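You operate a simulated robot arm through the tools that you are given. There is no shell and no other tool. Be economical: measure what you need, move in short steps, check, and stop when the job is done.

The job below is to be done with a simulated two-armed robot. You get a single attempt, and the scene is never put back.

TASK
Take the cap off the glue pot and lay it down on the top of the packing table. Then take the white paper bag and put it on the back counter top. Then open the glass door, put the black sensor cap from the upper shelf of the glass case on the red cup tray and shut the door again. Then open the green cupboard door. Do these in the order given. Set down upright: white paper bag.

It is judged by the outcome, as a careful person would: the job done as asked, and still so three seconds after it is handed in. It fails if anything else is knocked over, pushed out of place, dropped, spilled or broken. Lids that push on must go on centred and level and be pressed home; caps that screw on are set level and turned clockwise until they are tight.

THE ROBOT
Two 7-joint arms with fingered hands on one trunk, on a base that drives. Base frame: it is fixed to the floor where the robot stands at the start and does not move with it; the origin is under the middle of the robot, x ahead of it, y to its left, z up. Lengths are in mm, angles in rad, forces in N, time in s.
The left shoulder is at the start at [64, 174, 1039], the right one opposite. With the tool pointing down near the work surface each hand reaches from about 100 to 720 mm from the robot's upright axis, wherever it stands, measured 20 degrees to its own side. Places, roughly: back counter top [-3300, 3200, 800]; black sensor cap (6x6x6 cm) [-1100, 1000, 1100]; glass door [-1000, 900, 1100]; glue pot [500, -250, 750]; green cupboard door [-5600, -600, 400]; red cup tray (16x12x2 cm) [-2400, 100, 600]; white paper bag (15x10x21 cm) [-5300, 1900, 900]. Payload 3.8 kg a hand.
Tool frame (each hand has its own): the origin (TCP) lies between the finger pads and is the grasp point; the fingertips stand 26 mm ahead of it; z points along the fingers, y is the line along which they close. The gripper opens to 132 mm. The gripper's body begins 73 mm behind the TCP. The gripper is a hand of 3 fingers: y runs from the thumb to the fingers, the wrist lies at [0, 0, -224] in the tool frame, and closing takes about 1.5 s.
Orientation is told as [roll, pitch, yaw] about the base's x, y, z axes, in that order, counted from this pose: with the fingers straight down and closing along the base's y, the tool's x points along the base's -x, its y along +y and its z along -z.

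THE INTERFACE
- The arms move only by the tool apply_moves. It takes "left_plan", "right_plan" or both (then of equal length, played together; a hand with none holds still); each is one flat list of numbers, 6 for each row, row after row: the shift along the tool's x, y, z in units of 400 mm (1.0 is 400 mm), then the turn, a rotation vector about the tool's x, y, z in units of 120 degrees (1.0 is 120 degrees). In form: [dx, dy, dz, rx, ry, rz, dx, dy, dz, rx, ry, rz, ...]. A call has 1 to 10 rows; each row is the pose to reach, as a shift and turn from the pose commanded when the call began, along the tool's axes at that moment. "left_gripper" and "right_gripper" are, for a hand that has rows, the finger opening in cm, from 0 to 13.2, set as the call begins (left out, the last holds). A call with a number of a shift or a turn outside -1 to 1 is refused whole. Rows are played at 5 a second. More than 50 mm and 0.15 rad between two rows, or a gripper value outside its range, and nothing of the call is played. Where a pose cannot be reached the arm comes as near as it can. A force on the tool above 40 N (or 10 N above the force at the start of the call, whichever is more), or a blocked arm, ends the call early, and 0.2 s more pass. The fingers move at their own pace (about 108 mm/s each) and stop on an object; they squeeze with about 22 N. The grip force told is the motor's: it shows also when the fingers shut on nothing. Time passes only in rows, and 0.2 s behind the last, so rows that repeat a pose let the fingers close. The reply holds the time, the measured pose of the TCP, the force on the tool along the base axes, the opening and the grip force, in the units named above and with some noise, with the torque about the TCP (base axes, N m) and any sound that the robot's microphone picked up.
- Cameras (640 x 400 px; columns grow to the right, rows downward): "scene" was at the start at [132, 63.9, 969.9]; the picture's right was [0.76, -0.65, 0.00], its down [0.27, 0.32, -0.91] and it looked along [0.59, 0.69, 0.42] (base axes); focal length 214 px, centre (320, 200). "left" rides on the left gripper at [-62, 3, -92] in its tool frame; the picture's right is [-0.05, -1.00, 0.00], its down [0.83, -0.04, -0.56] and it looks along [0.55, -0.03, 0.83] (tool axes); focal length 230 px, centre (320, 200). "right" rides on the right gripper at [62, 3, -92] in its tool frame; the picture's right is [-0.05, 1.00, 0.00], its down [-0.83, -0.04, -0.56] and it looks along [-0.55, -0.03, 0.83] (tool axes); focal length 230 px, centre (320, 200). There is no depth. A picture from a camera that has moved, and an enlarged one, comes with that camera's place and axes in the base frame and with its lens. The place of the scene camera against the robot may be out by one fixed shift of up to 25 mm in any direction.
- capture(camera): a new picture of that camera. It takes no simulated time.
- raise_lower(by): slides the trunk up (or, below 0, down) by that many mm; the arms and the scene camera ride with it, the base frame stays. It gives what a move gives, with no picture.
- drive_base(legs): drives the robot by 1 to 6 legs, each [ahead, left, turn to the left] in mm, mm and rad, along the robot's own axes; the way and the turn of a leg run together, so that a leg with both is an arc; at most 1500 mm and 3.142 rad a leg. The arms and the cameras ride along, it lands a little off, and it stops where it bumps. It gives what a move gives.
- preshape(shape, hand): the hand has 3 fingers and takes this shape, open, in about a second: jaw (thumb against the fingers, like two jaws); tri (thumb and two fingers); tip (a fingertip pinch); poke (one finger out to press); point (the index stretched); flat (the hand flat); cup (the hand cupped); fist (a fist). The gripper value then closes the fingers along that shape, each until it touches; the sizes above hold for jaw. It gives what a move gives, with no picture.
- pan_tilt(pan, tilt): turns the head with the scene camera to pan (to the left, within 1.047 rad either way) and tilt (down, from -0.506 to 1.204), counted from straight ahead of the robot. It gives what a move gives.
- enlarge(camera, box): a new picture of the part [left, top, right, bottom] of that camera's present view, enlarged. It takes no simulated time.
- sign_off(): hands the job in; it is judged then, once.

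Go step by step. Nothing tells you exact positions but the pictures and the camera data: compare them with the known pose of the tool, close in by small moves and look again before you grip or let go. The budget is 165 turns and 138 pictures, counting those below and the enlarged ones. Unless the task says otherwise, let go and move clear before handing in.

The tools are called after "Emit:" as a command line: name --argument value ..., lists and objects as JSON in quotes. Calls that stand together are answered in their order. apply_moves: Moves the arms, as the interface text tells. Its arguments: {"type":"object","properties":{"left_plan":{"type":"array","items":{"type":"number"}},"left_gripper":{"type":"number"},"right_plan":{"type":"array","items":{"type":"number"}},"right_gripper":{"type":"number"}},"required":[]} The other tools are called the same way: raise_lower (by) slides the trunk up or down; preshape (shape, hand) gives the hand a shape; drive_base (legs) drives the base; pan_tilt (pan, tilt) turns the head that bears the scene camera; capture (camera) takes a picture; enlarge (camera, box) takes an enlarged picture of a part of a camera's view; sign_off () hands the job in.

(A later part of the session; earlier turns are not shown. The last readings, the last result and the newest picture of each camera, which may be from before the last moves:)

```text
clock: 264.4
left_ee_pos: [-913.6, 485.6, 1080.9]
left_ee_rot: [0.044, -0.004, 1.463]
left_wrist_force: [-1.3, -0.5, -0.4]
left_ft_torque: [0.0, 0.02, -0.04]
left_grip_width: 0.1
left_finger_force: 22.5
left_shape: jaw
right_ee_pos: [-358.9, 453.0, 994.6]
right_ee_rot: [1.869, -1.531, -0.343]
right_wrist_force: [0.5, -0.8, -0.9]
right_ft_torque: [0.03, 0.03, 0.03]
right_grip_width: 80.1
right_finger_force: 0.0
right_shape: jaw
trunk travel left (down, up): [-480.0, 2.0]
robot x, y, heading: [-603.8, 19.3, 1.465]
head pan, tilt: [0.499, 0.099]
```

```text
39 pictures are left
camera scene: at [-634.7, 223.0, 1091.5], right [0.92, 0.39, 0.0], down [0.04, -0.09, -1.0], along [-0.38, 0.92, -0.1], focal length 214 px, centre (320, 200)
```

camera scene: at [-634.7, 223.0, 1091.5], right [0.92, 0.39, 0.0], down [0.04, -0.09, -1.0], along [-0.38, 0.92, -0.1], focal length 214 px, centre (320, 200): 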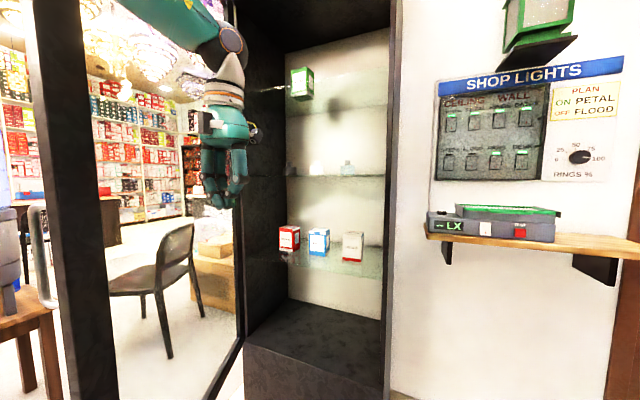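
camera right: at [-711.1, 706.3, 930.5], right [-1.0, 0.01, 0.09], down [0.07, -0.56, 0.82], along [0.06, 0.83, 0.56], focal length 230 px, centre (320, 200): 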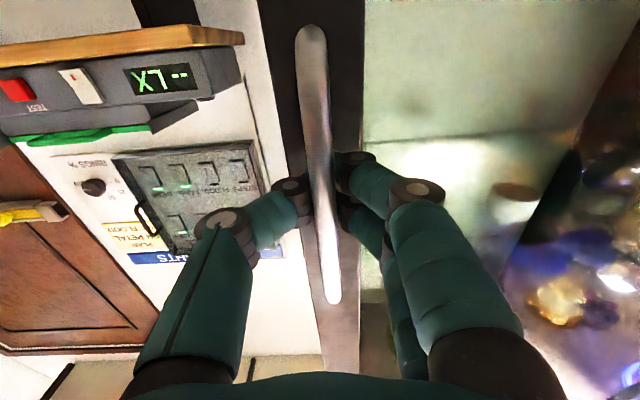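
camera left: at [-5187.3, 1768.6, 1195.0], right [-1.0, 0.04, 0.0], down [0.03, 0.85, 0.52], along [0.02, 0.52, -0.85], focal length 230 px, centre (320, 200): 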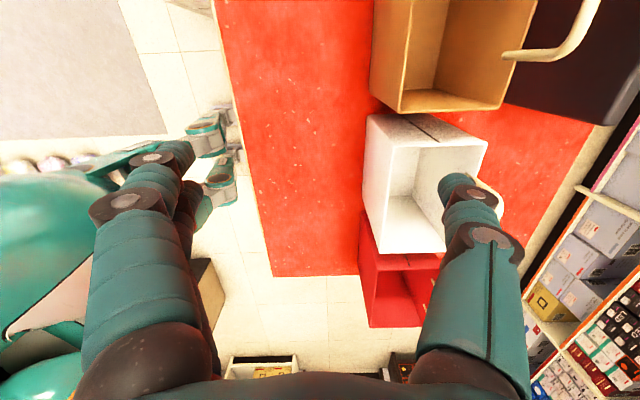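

Left hand is inside the opening. Drive sideways to the left to push the door wider.

Emit:
drive_base --legs '[[-45, 400, 0]]'

Emit:
capture --camera "scene"

```text
clock: 268.0
left_ee_pos: [-1252.3, 476.2, 1083.7]
left_ee_rot: [0.075, 0.013, 1.418]
left_wrist_force: [0.2, 0.7, 0.5]
left_ft_torque: [-0.03, 0.01, -0.01]
left_grip_width: 0.0
left_finger_force: 22.1
left_shape: jaw
right_ee_pos: [-709.9, 442.2, 993.1]
right_ee_rot: [1.894, -1.523, -0.38]
right_wrist_force: [0.7, -1.0, 0.4]
right_ft_torque: [-0.01, 0.04, 0.0]
right_grip_width: 80.0
right_finger_force: 0.1
right_shape: jaw
trunk travel left (down, up): [-480.0, 2.0]
robot x, y, heading: [-972.3, 11.1, 1.454]
head pan, tilt: [0.499, 0.099]
stopped in leg 1: the robot was blocked; the commanded pose is now the measured one
```

```text
38 pictures are left
camera scene: at [-987.4, 215.6, 1092.5], right [0.93, 0.38, -0.01], down [0.03, -0.09, -1.0], along [-0.37, 0.92, -0.09], focal length 214 px, centre (320, 200)
```

scene: 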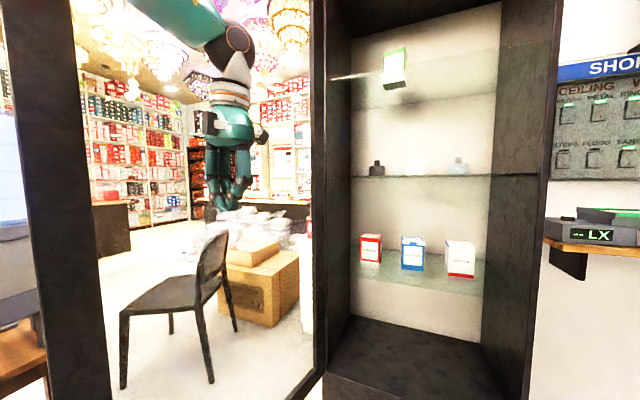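

The door is now open beyond 90°. I'll tuck the left hand inward, set the right hand to a fingertip pinch, and reposition the base facing the black cap.

Emit:
apply_moves --left_plan '[0.06, -0.07, -0.025, 0, 0, 0, 0.12, -0.14, -0.05, 0, 0, 0, 0.18, -0.21, -0.075, 0, 0, 0, 0.24, -0.28, -0.1, 0, 0, 0, 0.3, -0.36, -0.125, 0, 0, 0, 0.32, -0.43, -0.15, 0, 0, 0]'

Emit:
preshape --shape "tip" --hand "right"

Emit:
drive_base --legs '[[249, -73, 0], [0, 0, 0.396]]'

Emit:
capture --camera "right"

Emit:
capture --camera "scene"

```text
clock: 269.4
left_ee_pos: [-1112.5, 329.4, 1127.2]
left_ee_rot: [0.062, 0.013, 1.428]
left_wrist_force: [0.2, 0.4, 0.4]
left_ft_torque: [-0.02, 0.0, 0.01]
left_grip_width: 0.0
left_finger_force: 22.3
left_shape: jaw
right_ee_pos: [-721.5, 446.6, 992.5]
right_ee_rot: [1.834, -1.533, -0.318]
right_wrist_force: [0.1, 0.4, -0.3]
right_ft_torque: [-0.02, -0.01, -0.02]
right_grip_width: 80.0
right_finger_force: 0.0
right_shape: jaw
trunk travel left (down, up): [-480.0, 2.0]
robot x, y, heading: [-969.7, 17.4, 1.461]
head pan, tilt: [0.499, 0.099]
```

```text
clock: 270.3
left_ee_pos: [-1113.4, 330.0, 1128.1]
left_ee_rot: [0.06, 0.012, 1.426]
left_wrist_force: [0.6, 0.2, -0.6]
left_ft_torque: [-0.01, 0.01, -0.02]
left_grip_width: 0.0
left_finger_force: 21.8
left_shape: jaw
right_ee_pos: [-721.6, 445.2, 993.8]
right_ee_rot: [1.854, -1.532, -0.339]
right_wrist_force: [0.5, -0.4, -0.6]
right_ft_torque: [0.02, 0.02, -0.01]
right_grip_width: 131.7
right_finger_force: 0.1
right_shape: tip
trunk travel left (down, up): [-480.0, 2.0]
robot x, y, heading: [-971.9, 12.8, 1.458]
head pan, tilt: [0.499, 0.099]
```

```text
clock: 273.4
left_ee_pos: [-1124.0, 487.2, 1127.3]
left_ee_rot: [0.06, 0.012, 1.835]
left_wrist_force: [0.2, 0.2, 0.0]
left_ft_torque: [0.02, -0.01, 0.04]
left_grip_width: 0.0
left_finger_force: 21.9
left_shape: jaw
right_ee_pos: [-814.0, 751.0, 993.6]
right_ee_rot: [1.859, -1.534, 0.066]
right_wrist_force: [0.0, -0.1, 0.5]
right_ft_torque: [0.02, 0.03, 0.03]
right_grip_width: 131.9
right_finger_force: 0.1
right_shape: tip
trunk travel left (down, up): [-480.0, 2.0]
robot x, y, heading: [-870.3, 259.8, 1.866]
head pan, tilt: [0.499, 0.099]
```

```text
37 pictures are left
camera right: at [-787.8, 663.2, 931.4], right [-0.93, -0.35, 0.09], down [0.26, -0.5, 0.82], along [-0.24, 0.79, 0.56], focal length 230 px, centre (320, 200)
```

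right: 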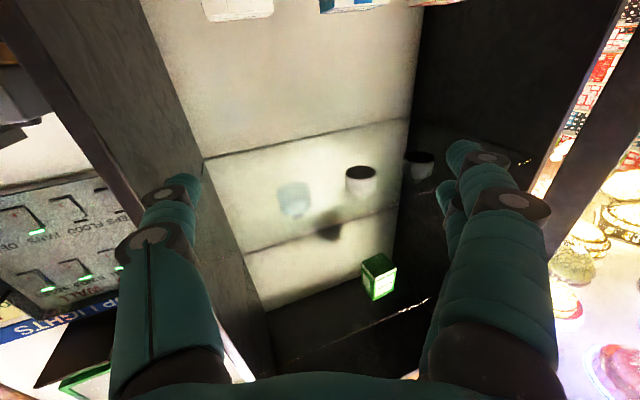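

```text
36 pictures are left
camera scene: at [-975.9, 434.9, 1091.3], right [0.7, 0.71, 0.0], down [0.07, -0.07, -0.99], along [-0.71, 0.7, -0.1], focal length 214 px, centre (320, 200)
```

scene: 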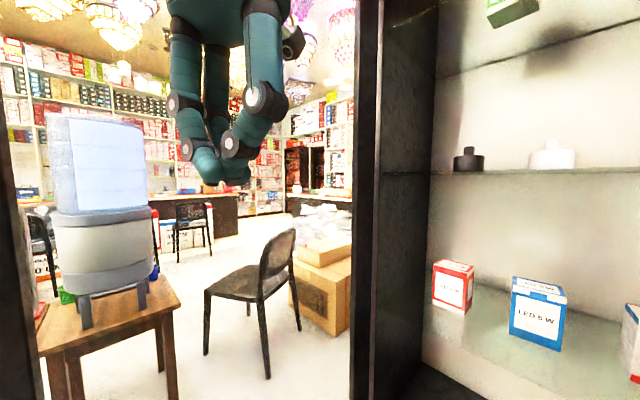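

The black cap is at about (-1088,988), shelf near z≈1110. I'll bring the right hand to a pre-insert pose in front of it, tilted ~20° down, and look.

Emit:
apply_moves --right_plan '[-0.053, 0.065, 0.042, 0, 0.024, 0, -0.106, 0.129, 0.084, 0, 0.048, 0, -0.159, 0.194, 0.126, 0, 0.071, 0, -0.212, 0.259, 0.168, 0, 0.095, 0, -0.264, 0.323, 0.21, 0, 0.119, 0, -0.317, 0.388, 0.252, 0, 0.143, 0, -0.37, 0.4525, 0.294, 0, 0.167, 0, -0.37, 0.4525, 0.294, 0, 0.167, 0]' --right_gripper 9

Emit:
capture --camera "right"

Emit:
capture --camera "scene"

```text
clock: 275.2
left_ee_pos: [-1126.4, 487.8, 1127.5]
left_ee_rot: [0.059, 0.013, 1.835]
left_wrist_force: [0.0, -0.1, 0.1]
left_ft_torque: [0.02, -0.01, 0.03]
left_grip_width: 0.0
left_finger_force: 21.9
left_shape: jaw
right_ee_pos: [-1017.8, 799.4, 1146.5]
right_ee_rot: [0.112, -1.228, 1.819]
right_wrist_force: [0.5, 0.4, 0.1]
right_ft_torque: [-0.02, 0.01, 0.02]
right_grip_width: 90.4
right_finger_force: 0.1
right_shape: tip
trunk travel left (down, up): [-480.0, 2.0]
robot x, y, heading: [-873.5, 258.6, 1.869]
head pan, tilt: [0.499, 0.099]
```

```text
35 pictures are left
camera right: at [-984.9, 696.8, 1120.2], right [-0.94, -0.33, 0.09], down [0.16, -0.2, 0.97], along [-0.3, 0.92, 0.24], focal length 230 px, centre (320, 200)
```

right: 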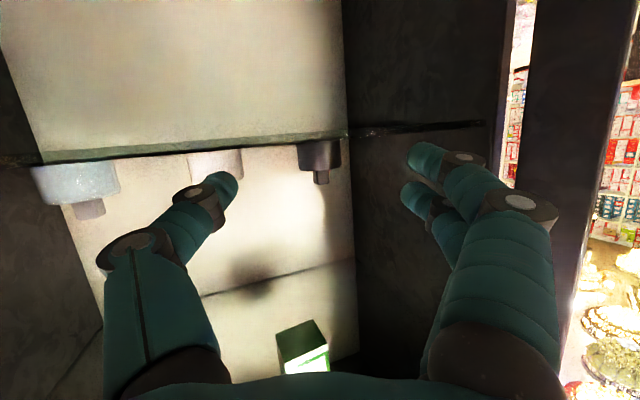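

```text
34 pictures are left
camera scene: at [-975.1, 435.0, 1091.3], right [0.7, 0.71, 0.0], down [0.07, -0.07, -1.0], along [-0.71, 0.7, -0.1], focal length 214 px, centre (320, 200)
```

scene: 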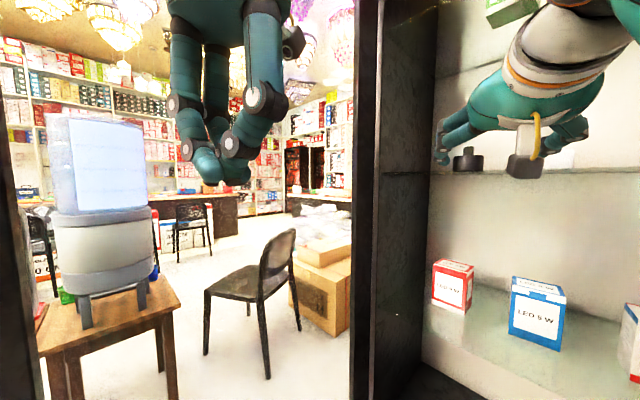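

From the hand camera the black cap's body is at (-1085,988), z≈1118–1154. I'll reduce the tilt to ~10°, level the closing line, and advance to ~60 mm short of it.

Emit:
apply_moves --right_plan '[-0.031, -0.002, 0.082, 0, -0.02, -0.011, -0.062, -0.004, 0.163, 0, -0.042, -0.023, -0.094, -0.005, 0.245, 0, -0.062, -0.034, -0.125, -0.007, 0.3265, 0, -0.083, -0.046, -0.125, -0.007, 0.3265, 0, -0.083, -0.046]'

Emit:
capture --camera "right"

```text
clock: 276.4
left_ee_pos: [-1126.4, 486.9, 1128.1]
left_ee_rot: [0.059, 0.012, 1.836]
left_wrist_force: [0.2, -0.2, -0.5]
left_ft_torque: [0.02, -0.02, 0.0]
left_grip_width: 0.3
left_finger_force: 21.2
left_shape: jaw
right_ee_pos: [-1062.1, 931.2, 1154.3]
right_ee_rot: [-0.331, -1.398, 2.275]
right_wrist_force: [0.6, -0.1, -0.2]
right_ft_torque: [-0.01, -0.01, -0.02]
right_grip_width: 90.4
right_finger_force: 0.1
right_shape: tip
trunk travel left (down, up): [-480.0, 2.0]
robot x, y, heading: [-874.2, 259.8, 1.867]
head pan, tilt: [0.499, 0.099]
```

```text
33 pictures are left
camera right: at [-1026.3, 837.9, 1108.3], right [-0.93, -0.36, -0.01], down [0.14, -0.39, 0.91], along [-0.33, 0.85, 0.41], focal length 230 px, centre (320, 200)
```

right: 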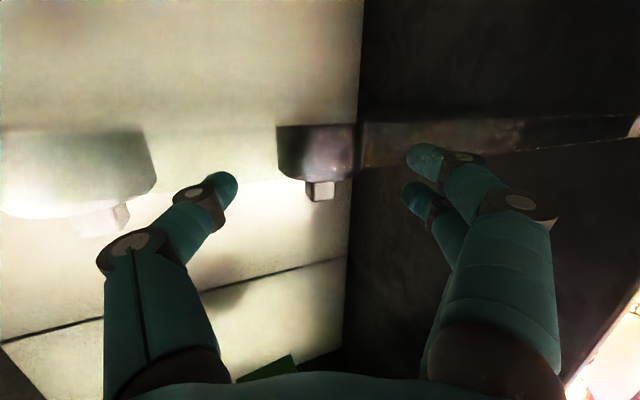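

The wrist camera sits below the hand and would hit the shelf edge, so I'll tilt the hand more steeply (~35° down) in place before advancing.

Emit:
apply_moves --right_plan '[-0.02, 0, -0.02, 0, 0.052, 0, -0.025, 0, -0.03, 0, 0.104, 0, -0.025, 0, -0.03, 0, 0.156, 0, -0.025, 0, -0.03, 0, 0.208, 0, -0.025, 0, -0.03, 0, 0.208, 0]'

Emit:
capture --camera "right"

Emit:
capture --camera "scene"

```text
clock: 277.6
left_ee_pos: [-1126.3, 488.6, 1127.9]
left_ee_rot: [0.059, 0.013, 1.836]
left_wrist_force: [-0.4, 0.3, -0.4]
left_ft_torque: [0.0, 0.0, 0.0]
left_grip_width: 0.0
left_finger_force: 21.7
left_shape: jaw
right_ee_pos: [-1059.1, 921.8, 1165.6]
right_ee_rot: [-0.097, -0.966, 2.029]
right_wrist_force: [-0.4, 0.2, 0.0]
right_ft_torque: [-0.01, -0.02, 0.0]
right_grip_width: 90.6
right_finger_force: 0.0
right_shape: tip
trunk travel left (down, up): [-480.0, 2.0]
robot x, y, heading: [-870.2, 258.3, 1.867]
head pan, tilt: [0.499, 0.099]
```

```text
32 pictures are left
camera right: at [-1022.3, 818.1, 1166.8], right [-0.94, -0.34, -0.01], down [-0.02, 0.01, 1.0], along [-0.34, 0.94, -0.01], focal length 230 px, centre (320, 200)
```

right: 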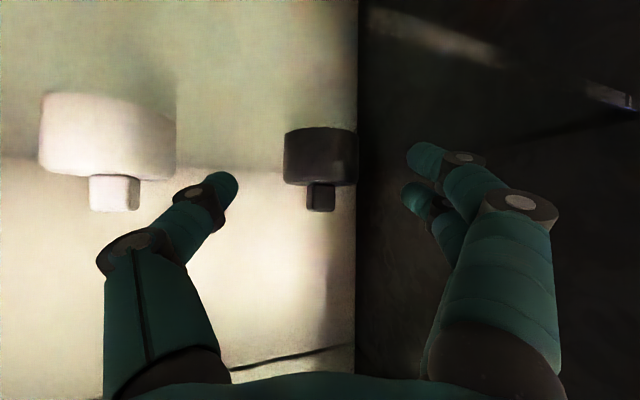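

```text
31 pictures are left
camera scene: at [-975.5, 435.1, 1091.2], right [0.7, 0.71, 0.0], down [0.07, -0.07, -1.0], along [-0.71, 0.7, -0.1], focal length 214 px, centre (320, 200)
```

scene: 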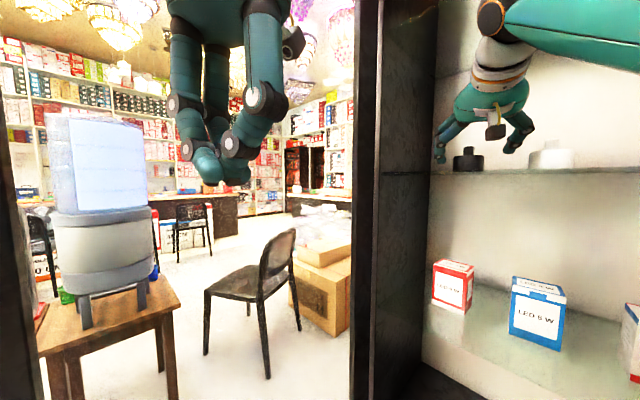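

Perfectly aligned: cap centre at (-1085,992), body z≈1112–1154. Advance ~66 mm, then down ~15 mm, and close.

Emit:
apply_moves --right_plan '[-0.046, -0.001, 0.068, 0, 0, 0, -0.093, -0.002, 0.135, 0, 0, 0, -0.077, -0.003, 0.146, 0, 0, 0, -0.061, -0.003, 0.1575, 0, 0, 0, -0.061, -0.003, 0.1575, 0, 0, 0]'

Emit:
capture --camera "right"

```text
clock: 278.8
left_ee_pos: [-1127.0, 488.4, 1128.2]
left_ee_rot: [0.06, 0.012, 1.835]
left_wrist_force: [0.3, 0.4, -0.5]
left_ft_torque: [0.0, 0.02, -0.02]
left_grip_width: 0.3
left_finger_force: 22.2
left_shape: jaw
right_ee_pos: [-1084.1, 982.2, 1152.0]
right_ee_rot: [-0.1, -0.973, 2.028]
right_wrist_force: [-0.7, 1.0, 4.7]
right_ft_torque: [-0.03, 0.33, -0.05]
right_grip_width: 90.1
right_finger_force: 0.1
right_shape: tip
trunk travel left (down, up): [-480.0, 2.0]
robot x, y, heading: [-873.3, 255.9, 1.866]
head pan, tilt: [0.499, 0.099]
```

```text
30 pictures are left
camera right: at [-1047.0, 878.6, 1152.2], right [-0.94, -0.34, -0.01], down [-0.01, 0.0, 1.0], along [-0.34, 0.94, -0.01], focal length 230 px, centre (320, 200)
```

right: 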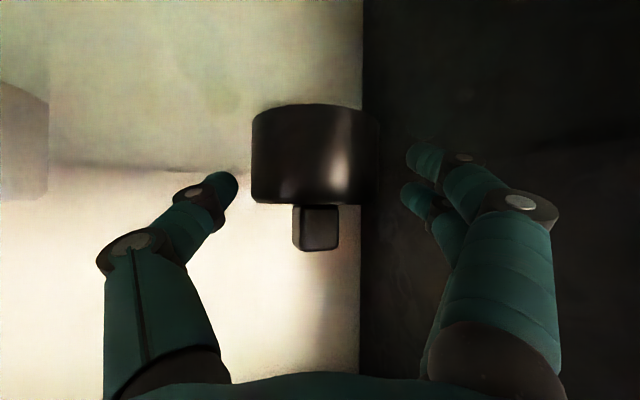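

A fingertip just touches the shelf; raise 4 mm and close the fingertips on the cap.

Emit:
apply_moves --right_plan '[-0.008, 0, -0.006, 0, 0, 0, -0.008, 0, -0.006, 0, 0, 0]'

Emit:
apply_moves --right_plan '[0, 0, 0, 0, 0, 0, 0, 0, 0, 0, 0, 0, 0, 0, 0, 0, 0, 0, 0, 0, 0, 0, 0, 0, 0, 0, 0, 0, 0, 0, 0, 0, 0, 0, 0, 0]' --right_gripper 0

Emit:
capture --camera "right"

```text
clock: 279.4
left_ee_pos: [-1126.9, 487.4, 1128.3]
left_ee_rot: [0.059, 0.013, 1.837]
left_wrist_force: [-0.4, 0.2, 0.8]
left_ft_torque: [0.0, 0.01, -0.02]
left_grip_width: 0.0
left_finger_force: 22.2
left_shape: jaw
right_ee_pos: [-1083.7, 982.4, 1151.5]
right_ee_rot: [-0.1, -0.965, 2.028]
right_wrist_force: [-1.1, -0.2, 0.4]
right_ft_torque: [0.01, 0.01, -0.02]
right_grip_width: 90.2
right_finger_force: 0.0
right_shape: tip
trunk travel left (down, up): [-480.0, 2.0]
robot x, y, heading: [-873.9, 256.2, 1.869]
head pan, tilt: [0.499, 0.099]
```

```text
clock: 280.8
left_ee_pos: [-1125.7, 487.9, 1128.5]
left_ee_rot: [0.059, 0.014, 1.838]
left_wrist_force: [-0.7, -0.8, -0.1]
left_ft_torque: [0.01, 0.01, 0.0]
left_grip_width: 0.0
left_finger_force: 22.0
left_shape: jaw
right_ee_pos: [-1083.9, 982.7, 1154.1]
right_ee_rot: [-0.099, -0.968, 2.029]
right_wrist_force: [0.6, 0.5, -0.6]
right_ft_torque: [-0.01, -0.03, 0.06]
right_grip_width: 3.9
right_finger_force: 21.7
right_shape: tip
trunk travel left (down, up): [-480.0, 2.0]
robot x, y, heading: [-875.7, 254.7, 1.865]
head pan, tilt: [0.499, 0.099]
```

```text
29 pictures are left
camera right: at [-1046.8, 878.7, 1154.8], right [-0.94, -0.34, -0.01], down [-0.02, 0.01, 1.0], along [-0.34, 0.94, -0.01], focal length 230 px, centre (320, 200)
```

right: 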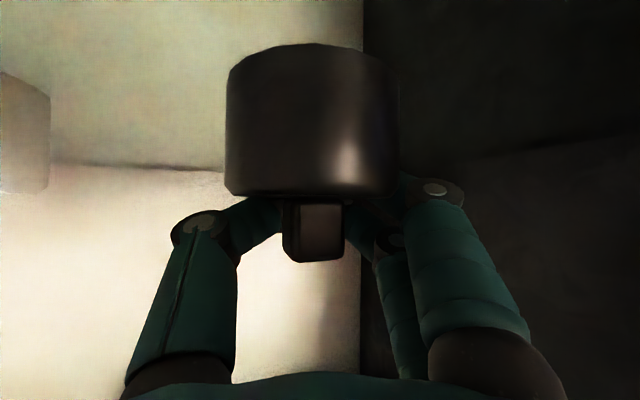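

The fingertips closed behind the cap and drew it ~23 mm forward — its centre is now about (-1070,942) (diameter ~50 mm), still on the shelf. I'll open, draw back 50 mm, and look.

Emit:
apply_moves --right_plan '[0, 0, 0, 0, 0, 0, 0, 0, 0, 0, 0, 0, 0, 0, 0, 0, 0, 0, 0, 0, 0, 0, 0, 0, 0, 0, 0, 0, 0, 0, 0.035, 0.002, -0.051, 0, 0, 0, 0.07, 0.0035, -0.1025, 0, 0, 0, 0.07, 0.0035, -0.1025, 0, 0, 0]' --right_gripper 9

Emit:
capture --camera "right"

```text
clock: 282.6
left_ee_pos: [-1126.2, 487.5, 1127.9]
left_ee_rot: [0.06, 0.013, 1.835]
left_wrist_force: [0.3, -0.8, 0.2]
left_ft_torque: [0.0, -0.02, 0.0]
left_grip_width: 0.2
left_finger_force: 22.1
left_shape: jaw
right_ee_pos: [-1066.7, 934.5, 1152.8]
right_ee_rot: [-0.098, -0.968, 2.029]
right_wrist_force: [0.2, -0.3, -0.2]
right_ft_torque: [-0.01, -0.03, 0.03]
right_grip_width: 89.5
right_finger_force: 0.0
right_shape: tip
trunk travel left (down, up): [-480.0, 2.0]
robot x, y, heading: [-871.8, 259.7, 1.867]
head pan, tilt: [0.499, 0.099]
```

```text
28 pictures are left
camera right: at [-1029.3, 832.2, 1153.9], right [-0.94, -0.34, -0.01], down [-0.02, 0.01, 1.0], along [-0.34, 0.94, -0.01], focal length 230 px, centre (320, 200)
```

right: 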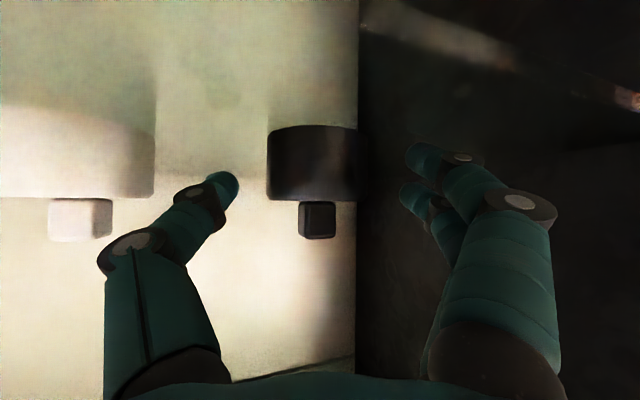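

The cap's centre is ~15 mm ahead of the TCP; advance 7 mm, lower 3 mm, and close.

Emit:
apply_moves --right_plan '[-0.004, -0.01, 0.019, 0, 0, 0, -0.004, -0.01, 0.019, 0, 0, 0]'

Emit:
apply_moves --right_plan '[0, 0, 0, 0, 0, 0, 0, 0, 0, 0, 0, 0, 0, 0, 0, 0, 0, 0, 0, 0, 0, 0, 0, 0, 0, 0, 0, 0, 0, 0]' --right_gripper 0

Emit:
capture --camera "right"

```text
clock: 283.2
left_ee_pos: [-1126.4, 487.9, 1126.5]
left_ee_rot: [0.059, 0.014, 1.837]
left_wrist_force: [-0.3, 0.4, -1.0]
left_ft_torque: [-0.04, 0.03, 0.01]
left_grip_width: 0.0
left_finger_force: 21.2
left_shape: jaw
right_ee_pos: [-1066.6, 942.4, 1151.7]
right_ee_rot: [-0.099, -0.968, 2.031]
right_wrist_force: [0.3, -0.8, 2.1]
right_ft_torque: [-0.04, 0.1, 0.02]
right_grip_width: 89.5
right_finger_force: 0.0
right_shape: tip
trunk travel left (down, up): [-480.0, 2.0]
robot x, y, heading: [-873.4, 255.4, 1.869]
head pan, tilt: [0.499, 0.099]
```

```text
clock: 284.4
left_ee_pos: [-1126.6, 486.8, 1127.3]
left_ee_rot: [0.059, 0.012, 1.836]
left_wrist_force: [0.1, -0.9, -0.7]
left_ft_torque: [0.02, -0.05, -0.02]
left_grip_width: 0.1
left_finger_force: 22.4
left_shape: jaw
right_ee_pos: [-1066.4, 942.3, 1149.8]
right_ee_rot: [-0.099, -0.968, 2.03]
right_wrist_force: [-0.8, 0.3, 3.0]
right_ft_torque: [0.03, 0.1, 0.01]
right_grip_width: 42.2
right_finger_force: 21.7
right_shape: tip
trunk travel left (down, up): [-480.0, 2.0]
robot x, y, heading: [-874.2, 255.6, 1.87]
head pan, tilt: [0.499, 0.099]
```

```text
27 pictures are left
camera right: at [-1029.3, 839.9, 1152.1], right [-0.94, -0.34, -0.01], down [-0.02, 0.01, 1.0], along [-0.34, 0.94, -0.01], focal length 230 px, centre (320, 200)
```

right: 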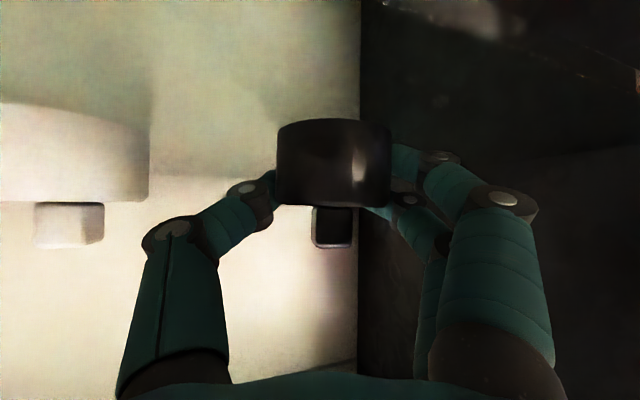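

The cap is gripped (42 mm). Lift ~30 mm and check it comes along.

Emit:
apply_moves --right_plan '[-0.02, -0.001, -0.014, 0, 0, 0, -0.041, -0.003, -0.028, 0, 0, 0, -0.062, -0.004, -0.043, 0, 0, 0, -0.062, -0.004, -0.043, 0, 0, 0]'

Emit:
capture --camera "right"

```text
clock: 285.4
left_ee_pos: [-1126.4, 487.4, 1126.7]
left_ee_rot: [0.06, 0.012, 1.835]
left_wrist_force: [-0.2, 0.6, 0.1]
left_ft_torque: [0.0, 0.01, 0.01]
left_grip_width: 0.0
left_finger_force: 21.7
left_shape: jaw
right_ee_pos: [-1066.2, 944.4, 1181.2]
right_ee_rot: [-0.099, -0.968, 2.031]
right_wrist_force: [-0.1, 0.2, -0.1]
right_ft_torque: [0.04, 0.01, -0.02]
right_grip_width: 42.1
right_finger_force: 22.3
right_shape: tip
trunk travel left (down, up): [-480.0, 2.0]
robot x, y, heading: [-870.3, 257.8, 1.868]
head pan, tilt: [0.499, 0.099]
```

```text
26 pictures are left
camera right: at [-1028.1, 840.1, 1182.5], right [-0.94, -0.34, -0.01], down [-0.02, 0.01, 1.0], along [-0.34, 0.94, -0.01], focal length 230 px, centre (320, 200)
```

right: 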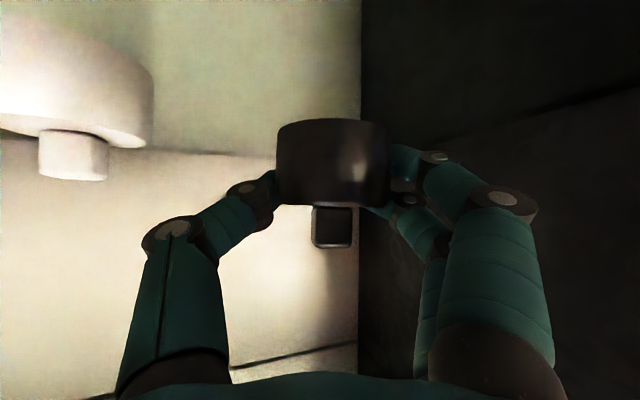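

The cap is in hand. I'll back the robot straight out of the case and then draw the arm in before turning.

Emit:
drive_base --legs '[[-195, 0, 0]]'

Emit:
apply_moves --right_plan '[0.056, 0.008, -0.082, 0, 0, 0, 0.112, 0.016, -0.164, 0, 0, 0, 0.168, 0.024, -0.246, 0, 0, 0, 0.224, 0.032, -0.328, 0, 0, 0, 0.28, 0.04, -0.41, 0, 0, 0, 0.336, 0.048, -0.492, 0, 0, 0, 0.39, 0.055, -0.573, 0, 0, 0]'

Emit:
capture --camera "scene"

```text
clock: 286.9
left_ee_pos: [-1070.4, 300.8, 1126.8]
left_ee_rot: [0.061, 0.011, 1.838]
left_wrist_force: [0.0, -0.6, -1.0]
left_ft_torque: [-0.01, 0.0, -0.01]
left_grip_width: 0.0
left_finger_force: 21.8
left_shape: jaw
right_ee_pos: [-1010.6, 756.9, 1179.9]
right_ee_rot: [-0.099, -0.967, 2.034]
right_wrist_force: [0.2, -0.1, -0.2]
right_ft_torque: [-0.01, -0.01, -0.01]
right_grip_width: 42.2
right_finger_force: 21.8
right_shape: tip
trunk travel left (down, up): [-480.0, 2.0]
robot x, y, heading: [-816.0, 72.8, 1.869]
head pan, tilt: [0.499, 0.099]
```

```text
clock: 288.6
left_ee_pos: [-1070.5, 301.6, 1129.0]
left_ee_rot: [0.06, 0.012, 1.839]
left_wrist_force: [0.9, -1.2, -0.2]
left_ft_torque: [-0.02, 0.02, 0.01]
left_grip_width: 0.2
left_finger_force: 22.2
left_shape: jaw
right_ee_pos: [-926.1, 491.7, 1180.3]
right_ee_rot: [-0.103, -0.966, 2.036]
right_wrist_force: [0.0, 0.3, 0.9]
right_ft_torque: [0.05, 0.02, 0.0]
right_grip_width: 41.7
right_finger_force: 21.5
right_shape: tip
trunk travel left (down, up): [-480.0, 2.0]
robot x, y, heading: [-814.8, 71.6, 1.874]
head pan, tilt: [0.499, 0.099]
```

```text
25 pictures are left
camera scene: at [-919.5, 248.8, 1091.5], right [0.7, 0.72, 0.0], down [0.07, -0.07, -1.0], along [-0.71, 0.69, -0.1], focal length 214 px, centre (320, 200)
```

scene: 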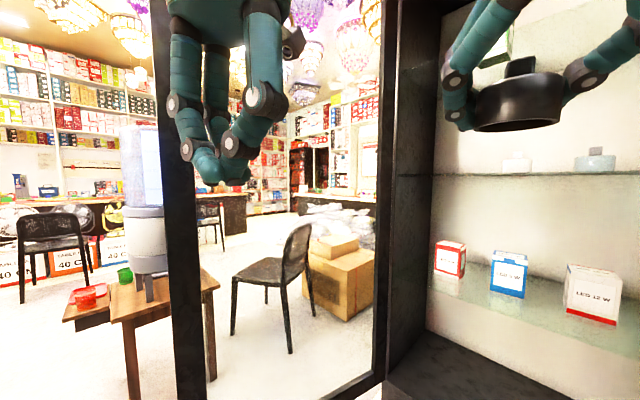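

Now go around the door edge to the tray: small retreat, partial left turn, then drive west past the dispenser and turn to face it.

Emit:
drive_base --legs '[[-77, 61, 0], [0, 0, 0.83], [278, 350, 0], [419, 284, 0], [520, 375, 0], [0, 0, -1.13]]'

Emit:
pan_tilt --pan 0 --tilt 0.6

Emit:
capture --camera "scene"

```text
clock: 304.1
left_ee_pos: [-2555.4, -113.0, 1127.9]
left_ee_rot: [0.058, 0.013, 1.539]
left_wrist_force: [-0.3, 0.2, -0.3]
left_ft_torque: [0.01, 0.02, 0.01]
left_grip_width: 0.0
left_finger_force: 22.3
left_shape: jaw
right_ee_pos: [-2363.6, 26.9, 1181.1]
right_ee_rot: [-0.099, -0.968, 1.733]
right_wrist_force: [-0.3, 0.5, -0.4]
right_ft_torque: [-0.02, -0.01, 0.0]
right_grip_width: 41.2
right_finger_force: 22.0
right_shape: tip
trunk travel left (down, up): [-480.0, 2.0]
robot x, y, heading: [-2379.7, -410.9, 1.566]
head pan, tilt: [0.499, 0.099]
```

```text
clock: 305.0
left_ee_pos: [-2555.9, -111.8, 1127.5]
left_ee_rot: [0.061, 0.012, 1.54]
left_wrist_force: [-0.1, -1.2, 0.4]
left_ft_torque: [0.01, -0.01, 0.0]
left_grip_width: 0.0
left_finger_force: 22.2
left_shape: jaw
right_ee_pos: [-2363.1, 26.1, 1181.1]
right_ee_rot: [-0.1, -0.968, 1.733]
right_wrist_force: [0.2, 0.0, -0.6]
right_ft_torque: [-0.03, 0.01, 0.01]
right_grip_width: 42.0
right_finger_force: 21.9
right_shape: tip
trunk travel left (down, up): [-480.0, 2.0]
robot x, y, heading: [-2381.9, -408.3, 1.568]
head pan, tilt: [0.0, 0.6]
```

```text
24 pictures are left
camera scene: at [-2386.0, -201.3, 1045.2], right [1.0, 0.0, 0.0], down [0.0, -0.56, -0.83], along [0.0, 0.83, -0.56], focal length 214 px, centre (320, 200)
```

scene: 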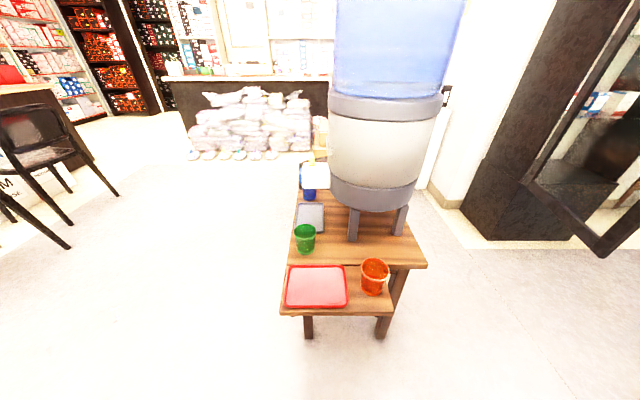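

The red tray is at about (-2394,127), top z≈560, free of objects; the orange cup stands just to its right. I'll lower the trunk by 300 mm and look again.

Emit:
raise_lower --by -300

Emit:
capture --camera "scene"

Emit:
capture --camera "right"

```text
clock: 308.0
left_ee_pos: [-2555.4, -113.0, 827.5]
left_ee_rot: [0.06, 0.012, 1.539]
left_wrist_force: [-0.5, 0.8, 0.0]
left_ft_torque: [-0.01, 0.0, -0.03]
left_grip_width: 0.1
left_finger_force: 21.9
left_shape: jaw
right_ee_pos: [-2362.7, 25.8, 881.4]
right_ee_rot: [-0.098, -0.966, 1.733]
right_wrist_force: [-0.3, 0.4, -0.4]
right_ft_torque: [-0.02, 0.02, 0.0]
right_grip_width: 41.4
right_finger_force: 22.0
right_shape: tip
trunk travel left (down, up): [-180.0, 302.0]
robot x, y, heading: [-2378.5, -406.6, 1.576]
head pan, tilt: [0.0, 0.6]
```

```text
23 pictures are left
camera scene: at [-2385.9, -225.5, 712.1], right [1.0, 0.0, 0.0], down [0.0, -0.56, -0.83], along [0.0, 0.83, -0.56], focal length 214 px, centre (320, 200)
```

scene: 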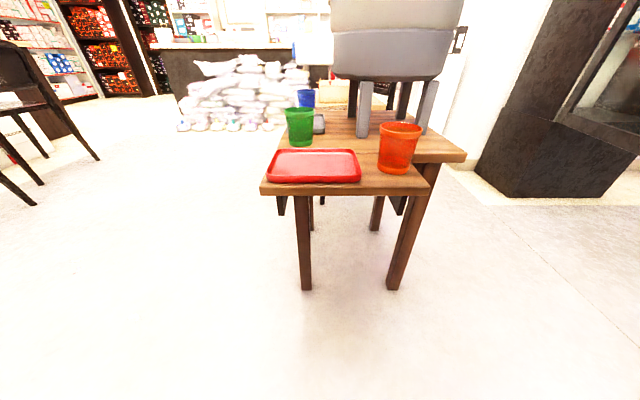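

```text
22 pictures are left
camera right: at [-2358.3, -83.6, 882.4], right [-1.0, -0.05, -0.01], down [-0.01, 0.01, 1.0], along [-0.05, 1.0, -0.01], focal length 230 px, centre (320, 200)
```

right: 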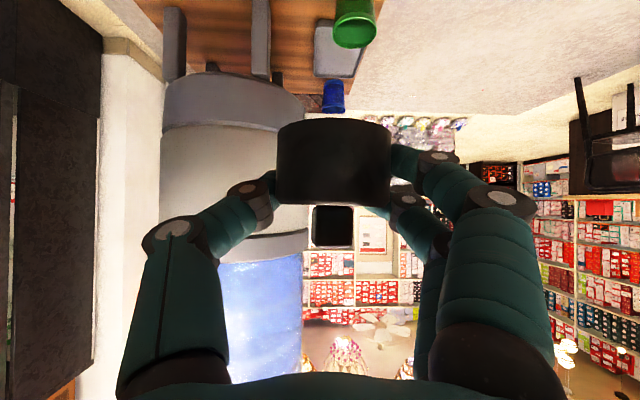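

Tray centre ≈(-2396,135), top z≈545. Bring the cap over it at TCP z≈660.

Emit:
apply_moves --right_plan '[0.039, 0.011, 0.066, 0, 0, 0, 0.078, 0.022, 0.132, 0, 0, 0, 0.116, 0.034, 0.198, 0, 0, 0, 0.155, 0.045, 0.264, 0, 0, 0, 0.194, 0.056, 0.33, 0, 0, 0, 0.232, 0.067, 0.395, 0, 0, 0, 0.271, 0.079, 0.461, 0, 0, 0, 0.31, 0.09, 0.527, 0, 0, 0, 0.31, 0.09, 0.527, 0, 0, 0]'

Emit:
capture --camera "scene"

```text
clock: 310.0
left_ee_pos: [-2555.3, -113.9, 827.0]
left_ee_rot: [0.058, 0.012, 1.541]
left_wrist_force: [-0.5, 0.5, -0.6]
left_ft_torque: [-0.01, -0.01, 0.02]
left_grip_width: 0.0
left_finger_force: 22.1
left_shape: jaw
right_ee_pos: [-2396.3, 129.7, 656.9]
right_ee_rot: [-0.099, -0.967, 1.732]
right_wrist_force: [-0.6, -0.5, -0.9]
right_ft_torque: [0.05, 0.03, 0.02]
right_grip_width: 41.2
right_finger_force: 21.9
right_shape: tip
trunk travel left (down, up): [-180.0, 302.0]
robot x, y, heading: [-2379.3, -410.0, 1.567]
head pan, tilt: [0.0, 0.6]
```

```text
21 pictures are left
camera scene: at [-2385.9, -225.4, 712.0], right [1.0, 0.0, 0.0], down [0.0, -0.56, -0.83], along [0.0, 0.83, -0.56], focal length 214 px, centre (320, 200)
```

scene: 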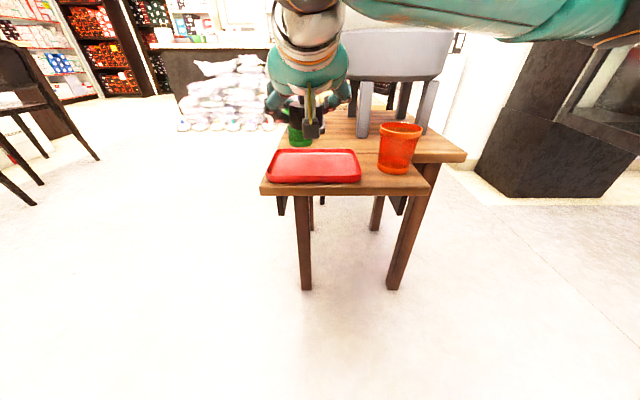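

The hand is slightly left of the tray's middle; shift 12 mm right and lower to TCP z≈600.

Emit:
apply_moves --right_plan '[0.06, -0.023, 0.04, 0, 0, 0, 0.1185, -0.023, 0.08, 0, 0, 0, 0.1185, -0.023, 0.08, 0, 0, 0]'

Emit:
enlarge --camera "scene" --box '[230, 80, 430, 210]'

```text
clock: 310.8
left_ee_pos: [-2555.5, -112.6, 827.9]
left_ee_rot: [0.059, 0.013, 1.539]
left_wrist_force: [-0.4, 0.2, -0.7]
left_ft_torque: [0.03, -0.01, 0.04]
left_grip_width: 0.0
left_finger_force: 22.3
left_shape: jaw
right_ee_pos: [-2385.7, 130.8, 600.4]
right_ee_rot: [-0.099, -0.967, 1.733]
right_wrist_force: [-0.6, 0.7, 0.2]
right_ft_torque: [0.0, 0.05, -0.01]
right_grip_width: 41.3
right_finger_force: 22.7
right_shape: tip
trunk travel left (down, up): [-180.0, 302.0]
robot x, y, heading: [-2378.7, -408.0, 1.568]
head pan, tilt: [0.0, 0.6]
```

```text
3.08 times, centred on (330, 145) of scene
camera zoom: at [-2385.9, -225.4, 712.0], right [1.0, 0.0, 0.0], down [0.0, -0.56, -0.83], along [0.0, 0.83, -0.56], focal length 660 px, centre (289, 369)
```

zoom: 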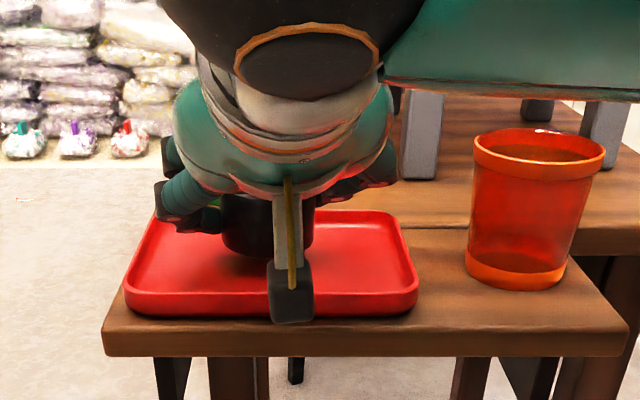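

The cap hovers over the tray's interior. Lower in small steps until contact.

Emit:
apply_moves --right_plan '[0.01, 0, 0.007, 0, 0, 0, 0.0206, 0, 0.0142, 0, 0, 0, 0.0206, 0, 0.0142, 0, 0, 0]'

Emit:
apply_moves --right_plan '[0.0103, 0, 0.007, 0, 0, 0, 0.0206, 0, 0.0142, 0, 0, 0, 0.0206, 0, 0.0142, 0, 0, 0]'

```text
clock: 311.6
left_ee_pos: [-2554.3, -112.2, 827.8]
left_ee_rot: [0.061, 0.013, 1.539]
left_wrist_force: [0.0, 0.1, 0.3]
left_ft_torque: [0.01, -0.02, -0.01]
left_grip_width: 0.2
left_finger_force: 22.2
left_shape: jaw
right_ee_pos: [-2383.9, 129.6, 590.0]
right_ee_rot: [-0.1, -0.967, 1.734]
right_wrist_force: [-0.1, 0.1, -0.1]
right_ft_torque: [-0.03, 0.0, 0.01]
right_grip_width: 41.5
right_finger_force: 22.3
right_shape: tip
trunk travel left (down, up): [-180.0, 302.0]
robot x, y, heading: [-2375.9, -405.1, 1.573]
head pan, tilt: [0.0, 0.6]
```

```text
clock: 312.4
left_ee_pos: [-2554.3, -114.2, 828.5]
left_ee_rot: [0.06, 0.01, 1.54]
left_wrist_force: [0.7, 0.3, 0.1]
left_ft_torque: [0.01, -0.02, 0.0]
left_grip_width: 0.1
left_finger_force: 22.0
left_shape: jaw
right_ee_pos: [-2383.1, 130.8, 584.3]
right_ee_rot: [-0.092, -0.976, 1.728]
right_wrist_force: [-2.8, 0.2, 25.1]
right_ft_torque: [0.23, 0.82, 0.01]
right_grip_width: 41.5
right_finger_force: 21.9
right_shape: tip
trunk travel left (down, up): [-180.0, 302.0]
robot x, y, heading: [-2383.8, -406.8, 1.57]
head pan, tilt: [0.0, 0.6]
```

Contact at z≈584. Unload ~4 mm and open the fingers.

Emit:
apply_moves --right_plan '[-0.008, 0, -0.0057, 0, 0, 0, -0.008, 0, -0.0057, 0, 0, 0]'

Emit:
apply_moves --right_plan '[0, 0, 0, 0, 0, 0, 0, 0, 0, 0, 0, 0, 0, 0, 0, 0, 0, 0, 0, 0, 0, 0, 0, 0]' --right_gripper 7.5

Emit:
enlarge --camera "scene" --box '[230, 80, 430, 210]'

```text
clock: 313.0
left_ee_pos: [-2555.4, -113.9, 827.5]
left_ee_rot: [0.061, 0.012, 1.539]
left_wrist_force: [1.5, 0.4, 0.5]
left_ft_torque: [0.0, 0.0, -0.02]
left_grip_width: 0.0
left_finger_force: 22.4
left_shape: jaw
right_ee_pos: [-2381.0, 129.0, 584.4]
right_ee_rot: [-0.099, -0.97, 1.732]
right_wrist_force: [-2.6, 3.0, 17.4]
right_ft_torque: [0.24, 0.72, -0.07]
right_grip_width: 41.3
right_finger_force: 21.8
right_shape: tip
trunk travel left (down, up): [-180.0, 302.0]
robot x, y, heading: [-2377.7, -405.6, 1.575]
head pan, tilt: [0.0, 0.6]
```

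```text
clock: 314.0
left_ee_pos: [-2554.7, -113.6, 828.5]
left_ee_rot: [0.059, 0.011, 1.541]
left_wrist_force: [0.2, 0.2, -0.6]
left_ft_torque: [-0.03, 0.03, 0.03]
left_grip_width: 0.0
left_finger_force: 21.7
left_shape: jaw
right_ee_pos: [-2381.4, 130.9, 584.1]
right_ee_rot: [-0.1, -0.969, 1.732]
right_wrist_force: [2.3, 2.9, 18.3]
right_ft_torque: [0.24, 0.72, -0.13]
right_grip_width: 71.8
right_finger_force: 0.1
right_shape: tip
trunk travel left (down, up): [-180.0, 302.0]
robot x, y, heading: [-2379.2, -406.4, 1.571]
head pan, tilt: [0.0, 0.6]
```

```text
3.08 times, centred on (330, 145) of scene
camera zoom: at [-2385.8, -226.1, 712.2], right [1.0, 0.0, 0.0], down [0.0, -0.56, -0.83], along [0.0, 0.83, -0.56], focal length 660 px, centre (289, 369)
```

zoom: 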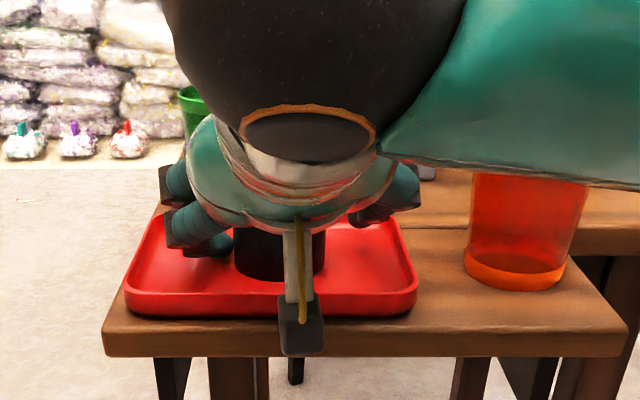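

The cap rests in the tray; rise straight up out of it.

Emit:
apply_moves --right_plan '[-0.03, -0.002, -0.021, 0, 0, 0, -0.09, -0.005, -0.062, 0, 0, 0, -0.165, -0.01, -0.114, 0, 0, 0, -0.247, -0.015, -0.17, 0, 0, 0, -0.33, -0.02, -0.227, 0, 0, 0, -0.33, -0.02, -0.227, 0, 0, 0]'

Emit:
capture --camera "scene"

```text
clock: 315.4
left_ee_pos: [-2555.9, -113.4, 827.3]
left_ee_rot: [0.059, 0.012, 1.539]
left_wrist_force: [-0.5, 0.6, 0.3]
left_ft_torque: [0.0, 0.03, 0.02]
left_grip_width: 0.0
left_finger_force: 22.0
left_shape: jaw
right_ee_pos: [-2383.0, 129.1, 745.9]
right_ee_rot: [-0.101, -0.965, 1.733]
right_wrist_force: [0.1, 0.4, 0.1]
right_ft_torque: [-0.01, -0.01, 0.0]
right_grip_width: 74.7
right_finger_force: 0.0
right_shape: tip
trunk travel left (down, up): [-180.0, 302.0]
robot x, y, heading: [-2379.6, -403.9, 1.571]
head pan, tilt: [0.0, 0.6]
```

```text
18 pictures are left
camera scene: at [-2385.8, -225.3, 711.9], right [1.0, 0.0, 0.0], down [0.0, -0.57, -0.82], along [0.0, 0.82, -0.57], focal length 214 px, centre (320, 200)
```

scene: 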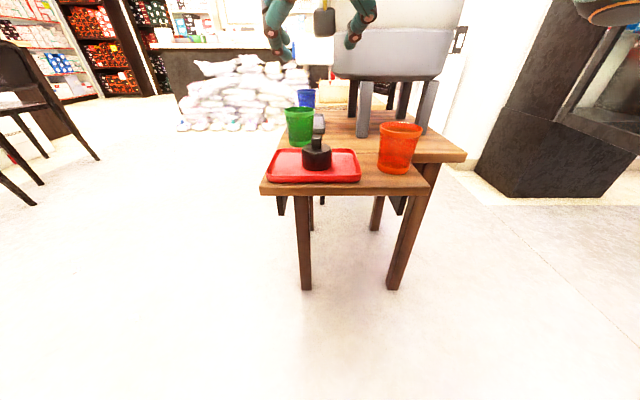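

The black cap stands on the red tray. Next, shut the door: raise the trunk, draw the right hand in with closed fingertips, and drive to the outer side of the open door.

Emit:
apply_moves --right_plan '[0.03, 0, -0.044, 0, 0, 0, 0.06, 0, -0.088, 0, 0, 0, 0.089, 0, -0.132, 0, 0, 0, 0.089, 0, -0.132, 0, 0, 0]' --right_gripper 0

Emit:
raise_lower --by 250

Emit:
drive_base --legs '[[0, 0, -0.82], [476, -341, 0], [269, -5, 0], [100, 209, 0]]'

Emit:
pan_tilt --pan 0.0 --tilt 0.1

Emit:
capture --camera "scene"

```text
clock: 316.4
left_ee_pos: [-2554.8, -113.0, 828.5]
left_ee_rot: [0.06, 0.012, 1.54]
left_wrist_force: [-0.3, -0.1, 0.2]
left_ft_torque: [0.02, 0.01, -0.01]
left_grip_width: 0.0
left_finger_force: 21.8
left_shape: jaw
right_ee_pos: [-2376.3, 64.5, 745.9]
right_ee_rot: [-0.1, -0.969, 1.733]
right_wrist_force: [-0.9, 0.6, -0.1]
right_ft_torque: [0.0, 0.03, -0.03]
right_grip_width: 0.0
right_finger_force: 21.6
right_shape: tip
trunk travel left (down, up): [-180.0, 302.0]
robot x, y, heading: [-2380.1, -411.7, 1.565]
head pan, tilt: [0.0, 0.6]
```

```text
clock: 319.0
left_ee_pos: [-2554.6, -112.7, 1077.0]
left_ee_rot: [0.06, 0.014, 1.538]
left_wrist_force: [-0.4, 0.2, -0.2]
left_ft_torque: [-0.03, 0.02, 0.0]
left_grip_width: 0.0
left_finger_force: 21.9
left_shape: jaw
right_ee_pos: [-2377.5, 64.6, 996.1]
right_ee_rot: [-0.098, -0.964, 1.733]
right_wrist_force: [-0.3, -0.9, 0.3]
right_ft_torque: [0.01, -0.02, -0.03]
right_grip_width: 0.0
right_finger_force: 22.1
right_shape: tip
trunk travel left (down, up): [-430.0, 52.0]
robot x, y, heading: [-2380.8, -413.2, 1.573]
head pan, tilt: [0.0, 0.6]
```

```text
clock: 327.7
left_ee_pos: [-1542.5, 330.9, 1077.7]
left_ee_rot: [0.059, 0.012, 0.711]
left_wrist_force: [-0.5, -0.1, 0.1]
left_ft_torque: [0.04, 0.0, 0.04]
left_grip_width: 0.0
left_finger_force: 22.1
left_shape: jaw
right_ee_pos: [-1289.8, 314.7, 996.2]
right_ee_rot: [-0.124, -0.964, 0.913]
right_wrist_force: [1.1, -5.9, 0.8]
right_ft_torque: [0.33, 0.09, 0.46]
right_grip_width: 0.0
right_finger_force: 22.2
right_shape: tip
trunk travel left (down, up): [-430.0, 52.0]
robot x, y, heading: [-1640.5, 0.8, 0.743]
head pan, tilt: [0.0, 0.6]
stopped in leg 4: the force on the tool passed its limit at 93 N (the readings are from after the stop); the commanded pose is now the measured one
```

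```text
clock: 328.6
left_ee_pos: [-1544.4, 331.2, 1076.6]
left_ee_rot: [0.058, 0.011, 0.711]
left_wrist_force: [-0.3, -0.1, 0.2]
left_ft_torque: [-0.01, 0.06, -0.01]
left_grip_width: 0.0
left_finger_force: 21.5
left_shape: jaw
right_ee_pos: [-1289.4, 314.8, 995.3]
right_ee_rot: [-0.122, -0.963, 0.912]
right_wrist_force: [4.5, -8.5, 1.1]
right_ft_torque: [0.54, 0.21, 0.71]
right_grip_width: 0.0
right_finger_force: 22.1
right_shape: tip
trunk travel left (down, up): [-430.0, 52.0]
robot x, y, heading: [-1643.8, 1.4, 0.74]
head pan, tilt: [0.0, 0.099]
```

```text
17 pictures are left
camera scene: at [-1504.1, 144.9, 1021.3], right [0.68, -0.74, 0.0], down [-0.07, -0.07, -0.99], along [0.73, 0.67, -0.1], focal length 214 px, centre (320, 200)
```

scene: 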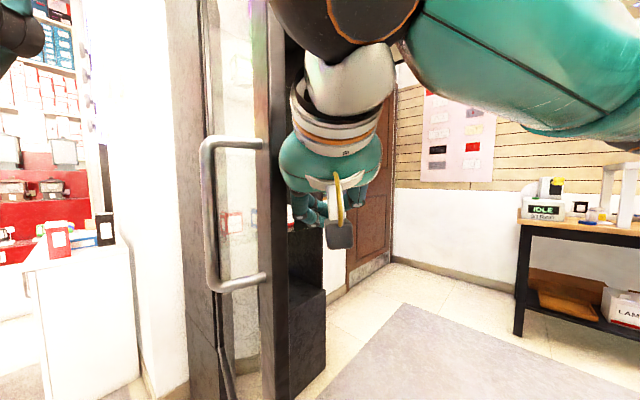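

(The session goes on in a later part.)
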